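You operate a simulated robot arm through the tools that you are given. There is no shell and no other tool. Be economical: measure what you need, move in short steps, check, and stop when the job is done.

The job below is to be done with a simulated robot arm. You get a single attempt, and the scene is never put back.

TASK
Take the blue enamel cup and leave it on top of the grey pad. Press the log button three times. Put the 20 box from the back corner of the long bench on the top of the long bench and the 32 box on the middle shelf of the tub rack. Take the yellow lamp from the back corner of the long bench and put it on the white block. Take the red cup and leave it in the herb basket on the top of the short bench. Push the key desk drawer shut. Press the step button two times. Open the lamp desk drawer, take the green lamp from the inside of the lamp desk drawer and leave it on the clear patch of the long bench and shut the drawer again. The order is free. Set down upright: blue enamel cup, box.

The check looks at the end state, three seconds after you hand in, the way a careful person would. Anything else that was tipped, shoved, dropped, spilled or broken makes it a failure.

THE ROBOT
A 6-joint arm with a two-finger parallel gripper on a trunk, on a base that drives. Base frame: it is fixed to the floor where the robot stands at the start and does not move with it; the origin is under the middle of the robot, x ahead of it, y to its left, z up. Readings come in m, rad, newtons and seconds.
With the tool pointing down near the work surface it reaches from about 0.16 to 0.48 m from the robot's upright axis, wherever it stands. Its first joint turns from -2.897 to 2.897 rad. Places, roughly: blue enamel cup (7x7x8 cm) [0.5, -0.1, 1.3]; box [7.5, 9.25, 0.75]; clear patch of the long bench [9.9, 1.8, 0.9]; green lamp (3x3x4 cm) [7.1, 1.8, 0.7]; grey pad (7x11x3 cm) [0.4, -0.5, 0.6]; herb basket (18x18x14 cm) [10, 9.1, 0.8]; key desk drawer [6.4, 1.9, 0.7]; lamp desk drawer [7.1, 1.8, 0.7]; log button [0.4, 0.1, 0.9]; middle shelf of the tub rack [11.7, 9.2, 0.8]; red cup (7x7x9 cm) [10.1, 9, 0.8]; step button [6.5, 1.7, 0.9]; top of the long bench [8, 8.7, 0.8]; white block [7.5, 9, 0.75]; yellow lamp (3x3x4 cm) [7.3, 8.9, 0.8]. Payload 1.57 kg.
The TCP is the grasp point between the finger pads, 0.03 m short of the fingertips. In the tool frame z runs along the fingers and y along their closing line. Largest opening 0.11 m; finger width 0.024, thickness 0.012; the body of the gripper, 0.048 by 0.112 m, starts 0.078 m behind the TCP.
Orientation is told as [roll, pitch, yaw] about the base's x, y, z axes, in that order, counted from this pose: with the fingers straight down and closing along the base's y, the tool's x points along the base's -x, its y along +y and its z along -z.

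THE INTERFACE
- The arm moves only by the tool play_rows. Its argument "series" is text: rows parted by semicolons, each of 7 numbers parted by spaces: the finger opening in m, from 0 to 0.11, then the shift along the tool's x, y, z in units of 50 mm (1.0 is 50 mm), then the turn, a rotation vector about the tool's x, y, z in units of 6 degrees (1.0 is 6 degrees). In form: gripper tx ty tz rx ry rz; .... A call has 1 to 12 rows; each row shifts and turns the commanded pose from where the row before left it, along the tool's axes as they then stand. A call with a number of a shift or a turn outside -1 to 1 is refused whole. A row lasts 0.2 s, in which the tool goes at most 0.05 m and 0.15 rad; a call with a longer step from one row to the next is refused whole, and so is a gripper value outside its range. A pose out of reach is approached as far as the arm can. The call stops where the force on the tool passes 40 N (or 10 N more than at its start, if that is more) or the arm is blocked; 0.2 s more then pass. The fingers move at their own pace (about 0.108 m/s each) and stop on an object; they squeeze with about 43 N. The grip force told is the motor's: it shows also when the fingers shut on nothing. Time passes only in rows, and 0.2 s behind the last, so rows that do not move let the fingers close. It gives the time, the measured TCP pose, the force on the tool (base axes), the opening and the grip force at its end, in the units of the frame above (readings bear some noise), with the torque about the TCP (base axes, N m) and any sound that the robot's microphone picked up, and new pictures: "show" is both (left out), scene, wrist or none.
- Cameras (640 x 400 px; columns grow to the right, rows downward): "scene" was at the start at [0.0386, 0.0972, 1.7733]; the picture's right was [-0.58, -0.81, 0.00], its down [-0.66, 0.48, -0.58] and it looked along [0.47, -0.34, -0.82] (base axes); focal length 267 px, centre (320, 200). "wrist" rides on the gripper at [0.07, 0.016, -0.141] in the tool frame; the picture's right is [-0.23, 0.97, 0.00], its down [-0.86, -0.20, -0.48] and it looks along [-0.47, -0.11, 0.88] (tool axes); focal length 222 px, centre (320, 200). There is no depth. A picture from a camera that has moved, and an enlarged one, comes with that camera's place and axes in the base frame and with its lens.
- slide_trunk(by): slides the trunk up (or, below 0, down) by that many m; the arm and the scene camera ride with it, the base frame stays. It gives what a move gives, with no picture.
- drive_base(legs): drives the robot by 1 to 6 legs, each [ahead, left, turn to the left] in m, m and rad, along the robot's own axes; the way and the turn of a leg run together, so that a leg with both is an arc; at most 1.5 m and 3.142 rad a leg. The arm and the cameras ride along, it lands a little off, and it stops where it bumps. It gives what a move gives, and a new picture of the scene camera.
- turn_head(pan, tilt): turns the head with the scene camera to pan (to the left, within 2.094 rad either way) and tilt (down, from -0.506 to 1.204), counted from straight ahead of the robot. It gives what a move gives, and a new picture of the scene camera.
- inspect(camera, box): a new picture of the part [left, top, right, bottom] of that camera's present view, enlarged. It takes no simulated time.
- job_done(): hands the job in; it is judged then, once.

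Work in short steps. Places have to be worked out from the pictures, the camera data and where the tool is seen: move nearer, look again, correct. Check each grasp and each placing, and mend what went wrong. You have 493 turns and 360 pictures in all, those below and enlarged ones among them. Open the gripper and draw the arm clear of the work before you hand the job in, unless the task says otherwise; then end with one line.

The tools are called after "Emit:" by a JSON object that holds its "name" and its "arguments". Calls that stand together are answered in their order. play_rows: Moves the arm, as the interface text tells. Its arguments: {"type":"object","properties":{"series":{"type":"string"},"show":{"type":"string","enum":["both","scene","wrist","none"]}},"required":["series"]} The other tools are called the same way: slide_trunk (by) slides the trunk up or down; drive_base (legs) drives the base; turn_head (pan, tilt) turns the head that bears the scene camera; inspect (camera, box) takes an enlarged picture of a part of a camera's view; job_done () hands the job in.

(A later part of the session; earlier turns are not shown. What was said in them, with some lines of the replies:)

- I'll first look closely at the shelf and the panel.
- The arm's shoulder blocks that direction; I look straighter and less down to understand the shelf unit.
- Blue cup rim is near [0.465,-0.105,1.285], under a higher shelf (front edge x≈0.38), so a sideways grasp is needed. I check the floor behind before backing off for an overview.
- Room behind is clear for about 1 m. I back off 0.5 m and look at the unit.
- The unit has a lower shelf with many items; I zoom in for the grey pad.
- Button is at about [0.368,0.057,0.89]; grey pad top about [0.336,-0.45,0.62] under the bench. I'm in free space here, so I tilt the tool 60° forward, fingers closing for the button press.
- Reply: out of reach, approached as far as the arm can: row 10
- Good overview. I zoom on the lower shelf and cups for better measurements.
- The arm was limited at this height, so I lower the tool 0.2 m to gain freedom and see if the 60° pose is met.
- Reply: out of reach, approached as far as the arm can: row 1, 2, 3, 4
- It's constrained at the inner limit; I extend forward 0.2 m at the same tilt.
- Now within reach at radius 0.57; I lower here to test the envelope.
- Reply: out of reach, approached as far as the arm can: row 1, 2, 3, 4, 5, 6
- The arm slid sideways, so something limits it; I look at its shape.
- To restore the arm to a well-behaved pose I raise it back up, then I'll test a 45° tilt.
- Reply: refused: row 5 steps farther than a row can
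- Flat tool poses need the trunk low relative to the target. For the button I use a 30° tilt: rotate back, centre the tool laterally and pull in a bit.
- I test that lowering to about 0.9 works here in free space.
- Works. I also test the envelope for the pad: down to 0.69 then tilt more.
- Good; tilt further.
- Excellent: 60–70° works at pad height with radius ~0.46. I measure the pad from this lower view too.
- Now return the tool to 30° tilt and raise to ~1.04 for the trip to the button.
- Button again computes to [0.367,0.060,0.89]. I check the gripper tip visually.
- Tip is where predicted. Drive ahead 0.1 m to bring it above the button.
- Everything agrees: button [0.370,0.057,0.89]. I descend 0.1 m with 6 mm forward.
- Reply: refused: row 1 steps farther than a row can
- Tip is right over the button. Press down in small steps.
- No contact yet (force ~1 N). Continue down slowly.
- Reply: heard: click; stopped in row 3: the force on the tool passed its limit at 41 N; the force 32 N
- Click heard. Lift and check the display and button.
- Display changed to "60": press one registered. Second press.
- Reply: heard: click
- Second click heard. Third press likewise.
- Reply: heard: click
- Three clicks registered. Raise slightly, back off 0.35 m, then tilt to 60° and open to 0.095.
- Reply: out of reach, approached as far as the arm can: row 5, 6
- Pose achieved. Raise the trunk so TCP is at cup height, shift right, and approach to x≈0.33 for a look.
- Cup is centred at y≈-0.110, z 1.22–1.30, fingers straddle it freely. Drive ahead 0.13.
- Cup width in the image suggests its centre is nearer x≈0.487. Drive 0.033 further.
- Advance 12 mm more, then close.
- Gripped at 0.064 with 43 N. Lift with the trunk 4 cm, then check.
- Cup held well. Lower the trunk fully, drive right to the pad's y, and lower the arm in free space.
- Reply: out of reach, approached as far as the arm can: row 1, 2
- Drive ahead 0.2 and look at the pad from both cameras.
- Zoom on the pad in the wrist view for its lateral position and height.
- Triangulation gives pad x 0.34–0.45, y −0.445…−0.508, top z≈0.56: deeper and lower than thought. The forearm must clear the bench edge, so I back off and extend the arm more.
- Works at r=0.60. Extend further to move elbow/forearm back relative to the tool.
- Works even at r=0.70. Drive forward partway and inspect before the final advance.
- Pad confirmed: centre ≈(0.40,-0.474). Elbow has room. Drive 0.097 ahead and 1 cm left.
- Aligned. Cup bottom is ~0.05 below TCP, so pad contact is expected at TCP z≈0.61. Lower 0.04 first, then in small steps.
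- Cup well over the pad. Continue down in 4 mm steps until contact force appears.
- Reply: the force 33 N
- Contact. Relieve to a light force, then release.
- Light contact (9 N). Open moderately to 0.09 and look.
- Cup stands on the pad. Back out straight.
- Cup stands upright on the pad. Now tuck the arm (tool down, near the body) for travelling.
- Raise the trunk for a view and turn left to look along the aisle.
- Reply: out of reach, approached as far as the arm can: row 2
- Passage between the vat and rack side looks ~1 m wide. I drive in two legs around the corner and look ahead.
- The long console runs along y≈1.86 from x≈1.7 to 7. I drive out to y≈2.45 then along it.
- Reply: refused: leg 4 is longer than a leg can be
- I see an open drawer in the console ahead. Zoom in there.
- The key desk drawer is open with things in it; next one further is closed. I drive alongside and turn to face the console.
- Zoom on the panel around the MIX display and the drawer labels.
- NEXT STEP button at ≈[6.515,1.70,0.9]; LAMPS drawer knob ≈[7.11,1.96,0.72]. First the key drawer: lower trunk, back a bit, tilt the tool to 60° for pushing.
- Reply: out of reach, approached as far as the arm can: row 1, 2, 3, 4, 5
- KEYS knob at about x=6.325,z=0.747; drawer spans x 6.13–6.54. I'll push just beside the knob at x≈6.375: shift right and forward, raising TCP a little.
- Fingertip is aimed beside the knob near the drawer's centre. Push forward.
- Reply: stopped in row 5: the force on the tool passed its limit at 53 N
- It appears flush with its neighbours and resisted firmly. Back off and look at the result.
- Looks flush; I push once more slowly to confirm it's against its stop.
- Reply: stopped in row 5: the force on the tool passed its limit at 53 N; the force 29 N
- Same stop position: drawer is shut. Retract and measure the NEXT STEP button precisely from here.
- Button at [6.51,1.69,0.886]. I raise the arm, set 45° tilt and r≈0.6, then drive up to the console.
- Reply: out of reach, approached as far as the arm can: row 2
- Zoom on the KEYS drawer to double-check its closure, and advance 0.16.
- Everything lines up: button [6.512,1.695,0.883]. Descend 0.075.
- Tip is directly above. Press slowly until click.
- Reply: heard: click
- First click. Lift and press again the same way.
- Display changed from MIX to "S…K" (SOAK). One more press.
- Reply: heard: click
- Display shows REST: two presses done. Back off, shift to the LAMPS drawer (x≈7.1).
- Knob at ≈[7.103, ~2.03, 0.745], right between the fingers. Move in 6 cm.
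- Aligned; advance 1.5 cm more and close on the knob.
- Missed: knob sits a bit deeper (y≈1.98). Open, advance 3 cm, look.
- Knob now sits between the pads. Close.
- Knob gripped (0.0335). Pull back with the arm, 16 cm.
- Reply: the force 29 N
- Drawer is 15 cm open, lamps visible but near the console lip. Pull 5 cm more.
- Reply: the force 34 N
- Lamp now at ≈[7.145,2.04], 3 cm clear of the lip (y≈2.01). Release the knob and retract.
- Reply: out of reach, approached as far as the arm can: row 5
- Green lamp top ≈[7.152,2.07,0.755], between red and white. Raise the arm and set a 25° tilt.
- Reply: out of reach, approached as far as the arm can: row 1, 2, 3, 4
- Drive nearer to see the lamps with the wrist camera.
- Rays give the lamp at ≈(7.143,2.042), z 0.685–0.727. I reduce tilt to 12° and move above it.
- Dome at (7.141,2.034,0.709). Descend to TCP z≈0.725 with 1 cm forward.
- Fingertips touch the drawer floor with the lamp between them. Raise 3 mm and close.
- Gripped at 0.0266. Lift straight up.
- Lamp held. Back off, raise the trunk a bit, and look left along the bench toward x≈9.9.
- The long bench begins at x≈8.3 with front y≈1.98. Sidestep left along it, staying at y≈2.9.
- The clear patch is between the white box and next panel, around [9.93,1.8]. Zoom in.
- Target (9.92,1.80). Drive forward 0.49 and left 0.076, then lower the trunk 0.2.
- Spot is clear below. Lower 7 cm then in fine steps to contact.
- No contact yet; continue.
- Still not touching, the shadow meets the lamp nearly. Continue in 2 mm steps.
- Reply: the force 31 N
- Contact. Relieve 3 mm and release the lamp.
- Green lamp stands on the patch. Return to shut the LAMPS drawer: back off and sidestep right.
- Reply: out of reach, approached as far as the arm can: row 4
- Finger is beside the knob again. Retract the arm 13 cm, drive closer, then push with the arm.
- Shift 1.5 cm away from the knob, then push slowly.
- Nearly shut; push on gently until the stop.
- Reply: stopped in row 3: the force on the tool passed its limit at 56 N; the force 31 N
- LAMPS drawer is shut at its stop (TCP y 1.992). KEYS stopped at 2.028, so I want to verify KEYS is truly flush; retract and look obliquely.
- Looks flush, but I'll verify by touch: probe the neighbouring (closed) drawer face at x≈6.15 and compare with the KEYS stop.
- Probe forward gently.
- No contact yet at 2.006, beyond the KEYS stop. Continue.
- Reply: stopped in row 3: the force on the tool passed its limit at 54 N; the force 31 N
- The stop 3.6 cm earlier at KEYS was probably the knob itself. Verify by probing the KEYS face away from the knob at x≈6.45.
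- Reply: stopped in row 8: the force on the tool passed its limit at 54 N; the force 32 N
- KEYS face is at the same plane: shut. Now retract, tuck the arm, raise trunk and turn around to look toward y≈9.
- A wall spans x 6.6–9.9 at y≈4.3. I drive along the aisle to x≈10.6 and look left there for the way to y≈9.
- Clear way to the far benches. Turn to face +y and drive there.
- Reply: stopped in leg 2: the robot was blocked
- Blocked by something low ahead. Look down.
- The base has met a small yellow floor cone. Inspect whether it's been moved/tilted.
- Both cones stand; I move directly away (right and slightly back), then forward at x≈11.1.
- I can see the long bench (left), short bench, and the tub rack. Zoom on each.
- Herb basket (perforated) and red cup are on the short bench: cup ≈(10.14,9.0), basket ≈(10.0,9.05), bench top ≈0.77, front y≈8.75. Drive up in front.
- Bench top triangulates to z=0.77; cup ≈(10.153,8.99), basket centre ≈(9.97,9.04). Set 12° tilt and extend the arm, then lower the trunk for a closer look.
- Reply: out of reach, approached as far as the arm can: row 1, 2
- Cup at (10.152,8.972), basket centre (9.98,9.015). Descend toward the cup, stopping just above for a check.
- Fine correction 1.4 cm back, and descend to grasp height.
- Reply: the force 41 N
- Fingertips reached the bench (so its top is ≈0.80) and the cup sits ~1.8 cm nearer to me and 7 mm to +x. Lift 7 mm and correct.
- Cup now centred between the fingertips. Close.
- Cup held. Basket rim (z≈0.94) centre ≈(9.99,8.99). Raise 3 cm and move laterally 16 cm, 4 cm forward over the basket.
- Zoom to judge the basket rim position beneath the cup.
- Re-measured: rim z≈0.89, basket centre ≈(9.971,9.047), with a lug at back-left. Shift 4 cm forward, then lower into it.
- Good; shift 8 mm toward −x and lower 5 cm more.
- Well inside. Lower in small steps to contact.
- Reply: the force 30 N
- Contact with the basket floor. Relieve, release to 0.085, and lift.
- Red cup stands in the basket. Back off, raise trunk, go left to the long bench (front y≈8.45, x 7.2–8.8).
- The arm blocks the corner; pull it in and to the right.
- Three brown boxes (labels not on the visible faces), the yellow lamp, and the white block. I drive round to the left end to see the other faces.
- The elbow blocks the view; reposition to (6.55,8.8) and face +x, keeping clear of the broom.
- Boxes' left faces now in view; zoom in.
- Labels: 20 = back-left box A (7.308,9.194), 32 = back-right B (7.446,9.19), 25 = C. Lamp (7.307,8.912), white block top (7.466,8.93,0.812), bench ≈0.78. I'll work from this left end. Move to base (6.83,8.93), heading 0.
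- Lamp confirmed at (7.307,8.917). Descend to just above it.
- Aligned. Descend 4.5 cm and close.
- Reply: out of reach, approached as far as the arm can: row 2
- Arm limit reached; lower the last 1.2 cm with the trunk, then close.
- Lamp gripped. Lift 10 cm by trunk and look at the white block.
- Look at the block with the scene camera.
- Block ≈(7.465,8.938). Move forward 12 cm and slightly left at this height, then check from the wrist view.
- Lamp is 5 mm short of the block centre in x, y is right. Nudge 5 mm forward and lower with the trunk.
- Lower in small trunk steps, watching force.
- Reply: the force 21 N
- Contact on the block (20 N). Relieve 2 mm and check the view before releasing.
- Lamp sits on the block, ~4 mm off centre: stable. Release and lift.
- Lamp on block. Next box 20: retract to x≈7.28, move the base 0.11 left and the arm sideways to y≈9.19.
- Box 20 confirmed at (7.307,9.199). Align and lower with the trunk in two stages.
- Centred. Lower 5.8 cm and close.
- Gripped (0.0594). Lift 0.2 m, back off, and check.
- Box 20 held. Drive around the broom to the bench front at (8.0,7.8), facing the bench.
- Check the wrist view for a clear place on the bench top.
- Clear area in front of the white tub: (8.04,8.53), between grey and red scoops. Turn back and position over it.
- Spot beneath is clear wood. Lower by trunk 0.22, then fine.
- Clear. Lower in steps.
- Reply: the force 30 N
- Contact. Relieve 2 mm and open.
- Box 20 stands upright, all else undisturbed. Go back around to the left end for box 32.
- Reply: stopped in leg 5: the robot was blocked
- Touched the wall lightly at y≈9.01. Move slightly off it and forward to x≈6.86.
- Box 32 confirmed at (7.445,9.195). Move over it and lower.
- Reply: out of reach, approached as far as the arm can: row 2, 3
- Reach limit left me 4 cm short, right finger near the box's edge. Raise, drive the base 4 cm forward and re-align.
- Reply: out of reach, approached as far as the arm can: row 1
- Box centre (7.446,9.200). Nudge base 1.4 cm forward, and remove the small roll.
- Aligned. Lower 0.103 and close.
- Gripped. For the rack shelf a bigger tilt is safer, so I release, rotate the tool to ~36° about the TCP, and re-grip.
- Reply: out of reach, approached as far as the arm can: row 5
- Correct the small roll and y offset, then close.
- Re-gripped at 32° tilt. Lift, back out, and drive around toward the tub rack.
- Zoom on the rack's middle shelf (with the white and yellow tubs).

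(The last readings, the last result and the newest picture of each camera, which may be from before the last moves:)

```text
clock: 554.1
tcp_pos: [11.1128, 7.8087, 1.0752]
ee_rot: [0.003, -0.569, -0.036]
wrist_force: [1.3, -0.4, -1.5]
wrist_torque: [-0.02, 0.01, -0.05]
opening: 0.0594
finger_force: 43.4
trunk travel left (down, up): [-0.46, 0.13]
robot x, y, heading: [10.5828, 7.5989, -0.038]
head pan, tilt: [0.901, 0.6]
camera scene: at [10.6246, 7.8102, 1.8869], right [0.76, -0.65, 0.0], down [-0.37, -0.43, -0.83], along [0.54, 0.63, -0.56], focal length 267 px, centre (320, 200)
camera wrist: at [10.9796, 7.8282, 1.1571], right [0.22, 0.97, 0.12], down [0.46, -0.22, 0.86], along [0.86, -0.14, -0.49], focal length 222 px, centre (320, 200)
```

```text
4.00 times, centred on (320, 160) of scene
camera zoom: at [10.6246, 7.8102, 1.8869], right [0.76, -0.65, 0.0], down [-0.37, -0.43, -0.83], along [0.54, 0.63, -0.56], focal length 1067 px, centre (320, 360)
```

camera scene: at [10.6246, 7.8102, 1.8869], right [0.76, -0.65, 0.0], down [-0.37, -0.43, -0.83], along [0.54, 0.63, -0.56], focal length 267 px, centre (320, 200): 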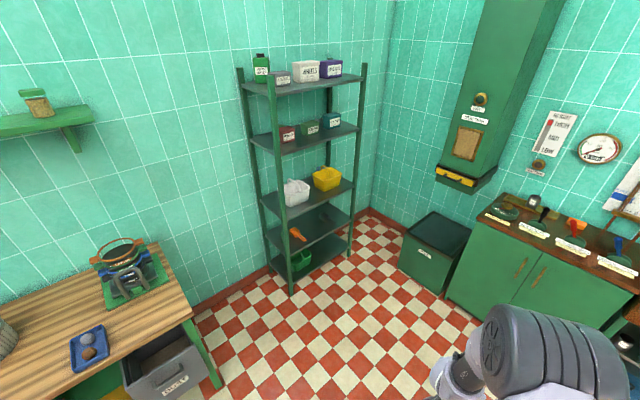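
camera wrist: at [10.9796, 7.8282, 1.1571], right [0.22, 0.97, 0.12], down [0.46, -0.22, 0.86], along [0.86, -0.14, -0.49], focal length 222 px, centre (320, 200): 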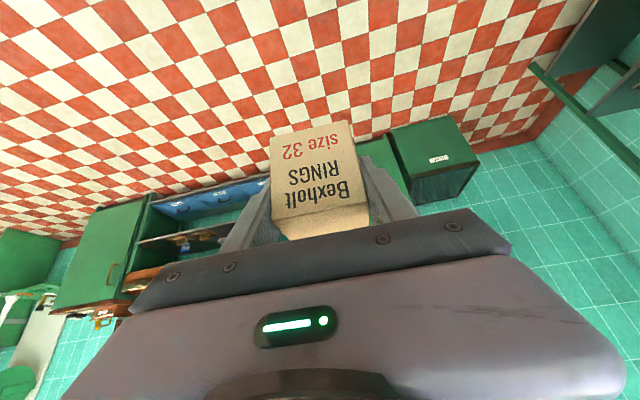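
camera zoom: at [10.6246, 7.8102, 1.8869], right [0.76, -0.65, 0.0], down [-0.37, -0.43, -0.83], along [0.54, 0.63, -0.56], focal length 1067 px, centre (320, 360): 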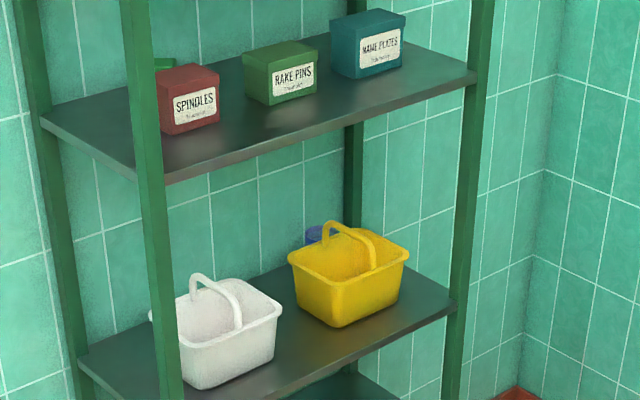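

Gap between tubs spans x≈11.64–11.78; shelf front y≈9.02. I'll place at (11.71,9.09). Drive to (11.71,7.9), face +y, centre the arm.

Emit:
{"name": "drive_base", "arguments": {"legs": [[1.12, 0.3, 0], [0, 0, 1.609]]}}

Emit:
{"name": "play_rows", "arguments": {"series": "0.04 0 -0.9 0 0 0 0;0.04 0 -0.9 0 0 0 0;0.04 0 -0.9 0 0 0 0;0.04 0 -0.9 0 0 0 0;0.04 0 -0.85 0 0 0 0;0.04 0 0 0 0 0 0", "show": "none"}}

Emit:
{"name": "turn_head", "arguments": {"pan": 0.15, "tilt": 0.6}}

Emit:
{"name": "play_rows", "arguments": {"series": "0.04 0 0 0 0 0 0;0.04 0 0 0 0 0 0", "show": "both"}}

```text
clock: 563.9
tcp_pos: [11.4937, 8.3721, 1.0756]
ee_rot: [0.002, -0.566, 1.554]
wrist_force: [-0.2, 0.8, -1.0]
wrist_torque: [-0.02, -0.01, -0.02]
opening: 0.0594
finger_force: 42.9
trunk travel left (down, up): [-0.46, 0.13]
robot x, y, heading: [11.7103, 7.8478, 1.555]
head pan, tilt: [0.901, 0.6]
camera scene: at [11.4992, 7.884, 1.8869], right [0.63, 0.77, 0.0], down [0.44, -0.36, -0.83], along [-0.64, 0.52, -0.56], focal length 267 px, centre (320, 200)
```

scene: 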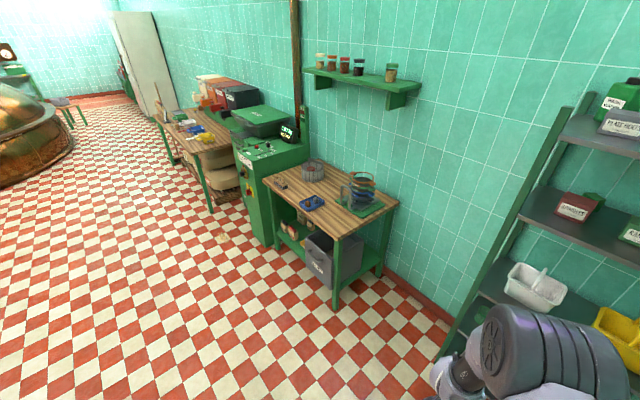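

```text
clock: 565.3
tcp_pos: [11.7148, 8.3668, 1.0726]
ee_rot: [0.001, -0.567, 1.554]
wrist_force: [0.6, 0.0, -0.6]
wrist_torque: [0.04, -0.01, -0.01]
opening: 0.0593
finger_force: 42.9
trunk travel left (down, up): [-0.46, 0.13]
robot x, y, heading: [11.7116, 7.8472, 1.553]
head pan, tilt: [0.901, 0.6]
```

```text
clock: 566.4
tcp_pos: [11.7164, 8.3678, 1.0741]
ee_rot: [0.005, -0.567, 1.554]
wrist_force: [0.3, -0.5, -1.0]
wrist_torque: [-0.02, 0.04, 0.02]
opening: 0.0593
finger_force: 42.7
trunk travel left (down, up): [-0.46, 0.13]
robot x, y, heading: [11.7062, 7.844, 1.555]
head pan, tilt: [0.15, 0.6]
camera scene: at [11.556, 7.9156, 1.887], right [0.99, 0.13, 0.0], down [0.08, -0.56, -0.83], along [-0.11, 0.82, -0.56], focal length 267 px, centre (320, 200)
```

scene: 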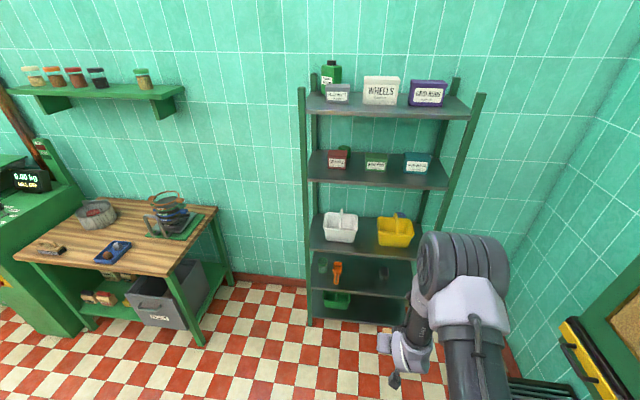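

```text
clock: 567.0
tcp_pos: [11.7164, 8.3678, 1.074]
ee_rot: [0.003, -0.567, 1.557]
wrist_force: [0.4, 0.8, -1.1]
wrist_torque: [-0.02, 0.03, -0.05]
opening: 0.059
finger_force: 42.6
trunk travel left (down, up): [-0.46, 0.13]
robot x, y, heading: [11.7083, 7.8431, 1.56]
head pan, tilt: [0.15, 0.6]
camera scene: at [11.5559, 7.9156, 1.887], right [0.99, 0.13, 0.0], down [0.08, -0.56, -0.83], along [-0.11, 0.82, -0.56], focal length 267 px, centre (320, 200)
camera wrist: at [11.699, 8.2329, 1.1553], right [-0.97, 0.21, 0.12], down [0.21, 0.46, 0.86], along [0.12, 0.86, -0.49], focal length 222 px, centre (320, 200)
```

scene: 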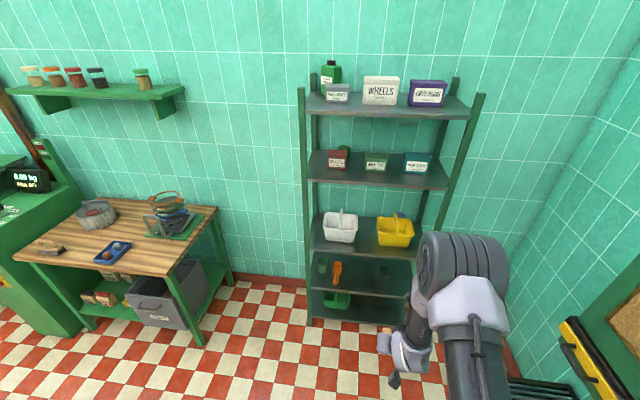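
wrist: 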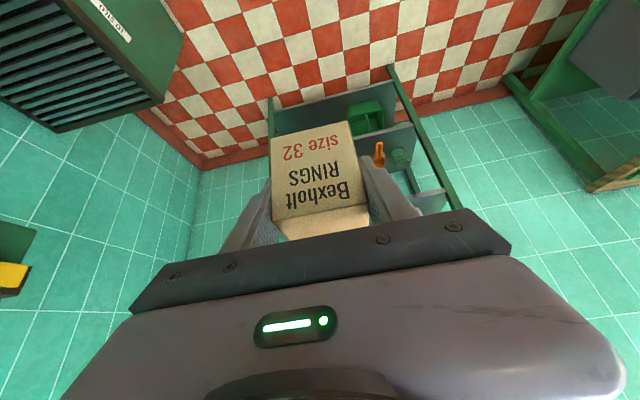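

Emit:
{"name": "inspect", "arguments": {"camera": "scene", "box": [300, 150, 460, 265]}}

```text
3.48 times, centred on (380, 208) of scene
camera zoom: at [11.5559, 7.9156, 1.887], right [0.99, 0.13, 0.0], down [0.08, -0.56, -0.83], along [-0.11, 0.82, -0.56], focal length 928 px, centre (111, 174)
```

zoom: 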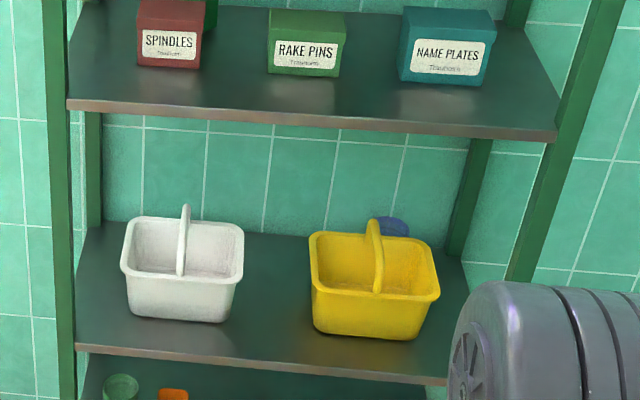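

Shelf edge: y≈9.01, z≈0.79; tubs' fronts at y≈9.10. I'll set the box at (11.672,9.065), in front of the tubs' gap. Lower the trunk and approach part way.

Emit:
{"name": "slide_trunk", "arguments": {"by": -0.185}}

Emit:
{"name": "drive_base", "arguments": {"legs": [[0.5, 0.038, 0.012]]}}

Emit:
{"name": "inspect", "arguments": {"camera": "wrist", "box": [0, 0, 640, 400]}}

```text
clock: 569.0
tcp_pos: [11.7168, 8.3677, 0.8898]
ee_rot: [0.004, -0.567, 1.556]
wrist_force: [-0.9, -0.7, -0.4]
wrist_torque: [-0.01, 0.02, -0.04]
opening: 0.0591
finger_force: 42.7
trunk travel left (down, up): [-0.275, 0.315]
robot x, y, heading: [11.7078, 7.844, 1.548]
head pan, tilt: [0.15, 0.6]
```

```text
clock: 572.0
tcp_pos: [11.6752, 8.8704, 0.8889]
ee_rot: [0.003, -0.566, 1.57]
wrist_force: [-0.3, 0.4, -0.6]
wrist_torque: [-0.01, -0.01, 0.01]
opening: 0.0595
finger_force: 43.3
trunk travel left (down, up): [-0.275, 0.315]
robot x, y, heading: [11.6746, 8.3459, 1.568]
head pan, tilt: [0.15, 0.6]
camera scene: at [11.5214, 8.4165, 1.7019], right [0.99, 0.15, 0.0], down [0.08, -0.56, -0.82], along [-0.12, 0.82, -0.57], focal length 267 px, centre (320, 200)
```

scene: 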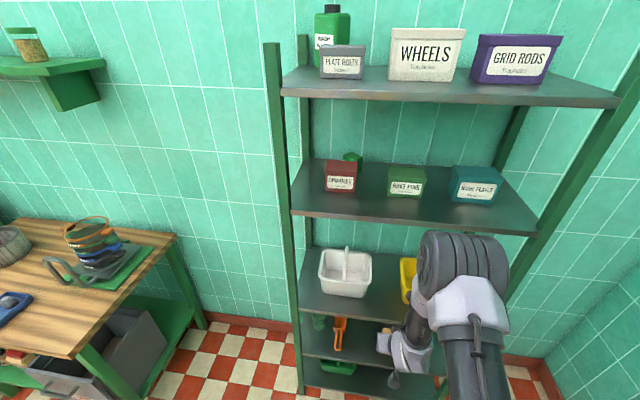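

```text
1.00 times, centred on (320, 200) of wrist (not enlarged: the box is as wide or as high as the picture)
camera zoom: at [11.6596, 8.7357, 0.9702], right [-0.97, 0.19, 0.12], down [0.2, 0.46, 0.86], along [0.11, 0.86, -0.49], focal length 222 px, centre (320, 200)
```

zoom: 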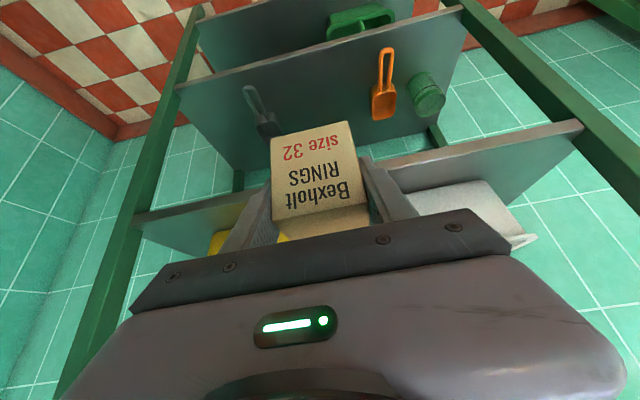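

Front edge y≈9.0, z≈0.79; box bottom is at 0.843. Drive ahead 0.18.

Emit:
{"name": "drive_base", "arguments": {"legs": [[0.185, 0.002, 0]]}}

Emit:
{"name": "inspect", "arguments": {"camera": "wrist", "box": [80, 40, 560, 300]}}

```text
clock: 573.5
tcp_pos: [11.6715, 9.0519, 0.889]
ee_rot: [0.003, -0.568, 1.571]
wrist_force: [0.0, 0.1, -1.3]
wrist_torque: [0.0, 0.02, -0.01]
opening: 0.0592
finger_force: 43.3
trunk travel left (down, up): [-0.275, 0.315]
robot x, y, heading: [11.6732, 8.5299, 1.569]
head pan, tilt: [0.15, 0.6]
camera scene: at [11.5195, 8.598, 1.7019], right [0.99, 0.15, 0.0], down [0.08, -0.56, -0.82], along [-0.12, 0.82, -0.57], focal length 267 px, centre (320, 200)
```

scene: 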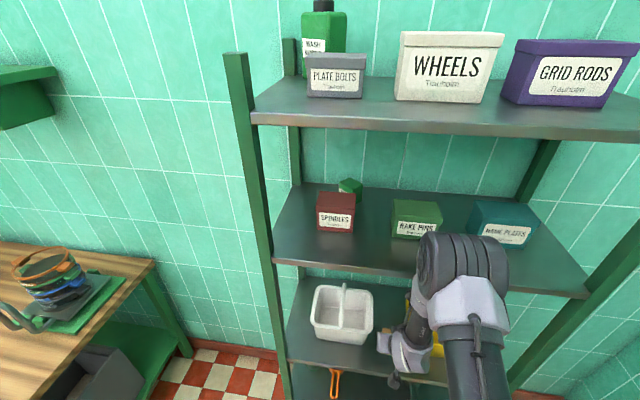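

```text
1.33 times, centred on (320, 170) of wrist
camera zoom: at [11.6571, 8.9171, 0.97], right [-0.97, 0.19, 0.12], down [0.2, 0.47, 0.86], along [0.11, 0.86, -0.49], focal length 296 px, centre (320, 240)
```

zoom: 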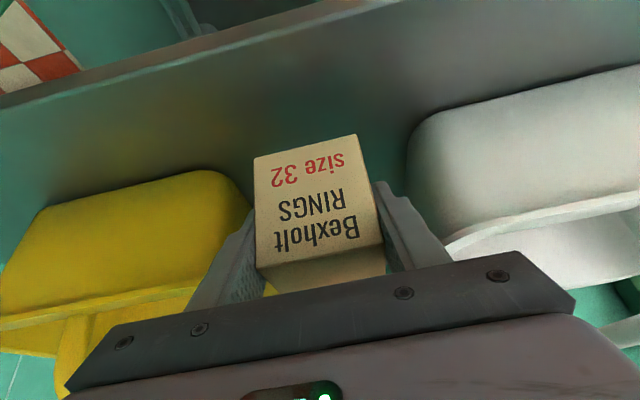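

Well positioned: box near edge y≈9.034 (3.4 cm inside the shelf edge), in front of the tubs. Lower.

Emit:
{"name": "slide_trunk", "arguments": {"by": -0.035}}

Emit:
{"name": "slide_trunk", "arguments": {"by": -0.008}}

Emit:
{"name": "slide_trunk", "arguments": {"by": -0.004}}

```text
clock: 574.3
tcp_pos: [11.6728, 9.0512, 0.854]
ee_rot: [0.003, -0.567, 1.571]
wrist_force: [-0.5, -0.6, -1.3]
wrist_torque: [0.01, -0.01, 0.0]
opening: 0.0593
finger_force: 42.6
trunk travel left (down, up): [-0.24, 0.35]
robot x, y, heading: [11.6756, 8.5315, 1.572]
head pan, tilt: [0.15, 0.6]
```

```text
clock: 574.9
tcp_pos: [11.6724, 9.0516, 0.8454]
ee_rot: [0.004, -0.567, 1.571]
wrist_force: [0.5, -0.3, 0.3]
wrist_torque: [0.01, 0.0, -0.01]
opening: 0.0592
finger_force: 42.7
trunk travel left (down, up): [-0.232, 0.358]
robot x, y, heading: [11.6753, 8.5274, 1.571]
head pan, tilt: [0.15, 0.6]
```

```text
clock: 575.4
tcp_pos: [11.6725, 9.0512, 0.8458]
ee_rot: [0.004, -0.577, 1.575]
wrist_force: [0.4, -0.7, 39.0]
wrist_torque: [-0.09, -0.13, 0.0]
opening: 0.0593
finger_force: 43.1
trunk travel left (down, up): [-0.228, 0.362]
robot x, y, heading: [11.6741, 8.5312, 1.569]
head pan, tilt: [0.15, 0.6]
```

Contact. Relieve 3 mm, verify, and release.

Emit:
{"name": "slide_trunk", "arguments": {"by": 0.003}}

Emit:
{"name": "play_rows", "arguments": {"series": "0.08 0 0 0 0 0 0;0.08 0 0 0 0 0 0;0.08 0 0 0 0 0 0", "show": "wrist"}}

```text
clock: 575.9
tcp_pos: [11.6718, 9.0519, 0.8443]
ee_rot: [0.004, -0.568, 1.571]
wrist_force: [0.0, 6.1, 16.2]
wrist_torque: [0.73, -0.09, 0.0]
opening: 0.0592
finger_force: 42.8
trunk travel left (down, up): [-0.231, 0.359]
robot x, y, heading: [11.6702, 8.5301, 1.567]
head pan, tilt: [0.15, 0.6]
```

```text
clock: 576.7
tcp_pos: [11.6716, 9.0506, 0.844]
ee_rot: [0.002, -0.568, 1.572]
wrist_force: [-0.1, 0.6, -0.8]
wrist_torque: [0.01, 0.02, 0.02]
opening: 0.0798
finger_force: 0.1
trunk travel left (down, up): [-0.231, 0.359]
robot x, y, heading: [11.6761, 8.5293, 1.57]
head pan, tilt: [0.15, 0.6]
camera wrist: at [11.6571, 8.9161, 0.9263], right [-0.97, 0.19, 0.12], down [0.2, 0.46, 0.86], along [0.11, 0.86, -0.49], focal length 222 px, centre (320, 200)
```

wrist: 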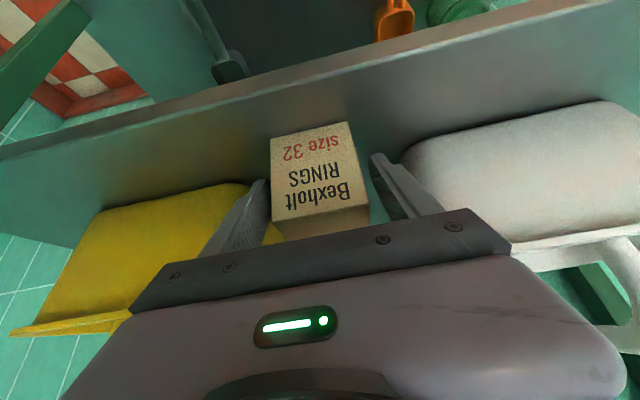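

Box stands free. Withdraw along the tool axis, then back the base off and look.

Emit:
{"name": "play_rows", "arguments": {"series": "0.08 0 0 -0.6 0 0 0;0.08 0 0 -0.8 0 0 0;0.08 0 0 -0.8 0 0 0;0.08 0 0 0 0 0 0", "show": "none"}}

Emit:
{"name": "drive_base", "arguments": {"legs": [[-0.5, 0, 0]]}}

Emit:
{"name": "inspect", "arguments": {"camera": "scene", "box": [280, 180, 480, 305]}}

```text
clock: 577.7
tcp_pos: [11.6727, 8.9897, 0.9391]
ee_rot: [0.003, -0.567, 1.571]
wrist_force: [-0.5, -0.6, -0.6]
wrist_torque: [-0.01, 0.01, -0.01]
opening: 0.0801
finger_force: 0.2
trunk travel left (down, up): [-0.231, 0.359]
robot x, y, heading: [11.6693, 8.5306, 1.568]
head pan, tilt: [0.15, 0.6]
```

```text
clock: 580.6
tcp_pos: [11.6708, 8.5009, 0.9394]
ee_rot: [0.002, -0.567, 1.573]
wrist_force: [0.5, -0.1, 0.3]
wrist_torque: [-0.03, 0.01, -0.01]
opening: 0.0799
finger_force: 0.0
trunk travel left (down, up): [-0.231, 0.359]
robot x, y, heading: [11.672, 8.0406, 1.573]
head pan, tilt: [0.15, 0.6]
camera scene: at [11.5201, 8.106, 1.658], right [0.99, 0.15, 0.0], down [0.09, -0.56, -0.83], along [-0.13, 0.82, -0.56], focal length 267 px, centre (320, 200)
```

scene: 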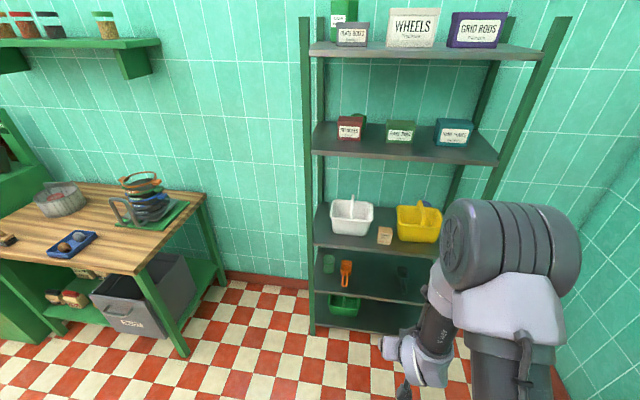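

```text
3.20 times, centred on (380, 242) of scene
camera zoom: at [11.5201, 8.106, 1.658], right [0.99, 0.15, 0.0], down [0.09, -0.56, -0.83], along [-0.13, 0.82, -0.56], focal length 854 px, centre (128, 64)
```

zoom: 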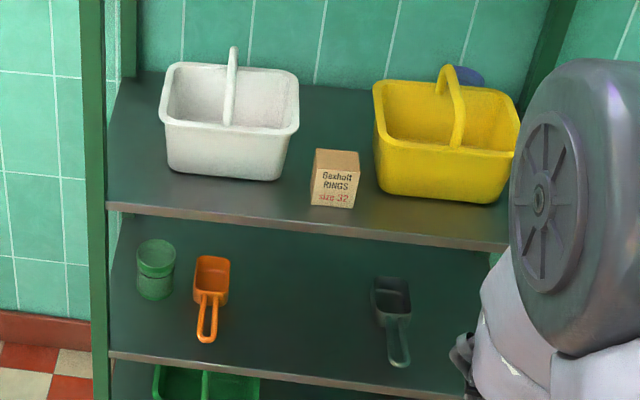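

Every item is in place: box 32 stands on the middle shelf, gripper open and arm clear. Handing in.

Emit:
{"name": "job_done", "arguments": {}}

```text
The job is handed in.
```

The job is handed in with every item on the list done. One thing outside it: the base bumped a small yellow floor cone near (10.4, 3.7). It stayed upright, but I couldn't rule out a shift of a centimetre or two.
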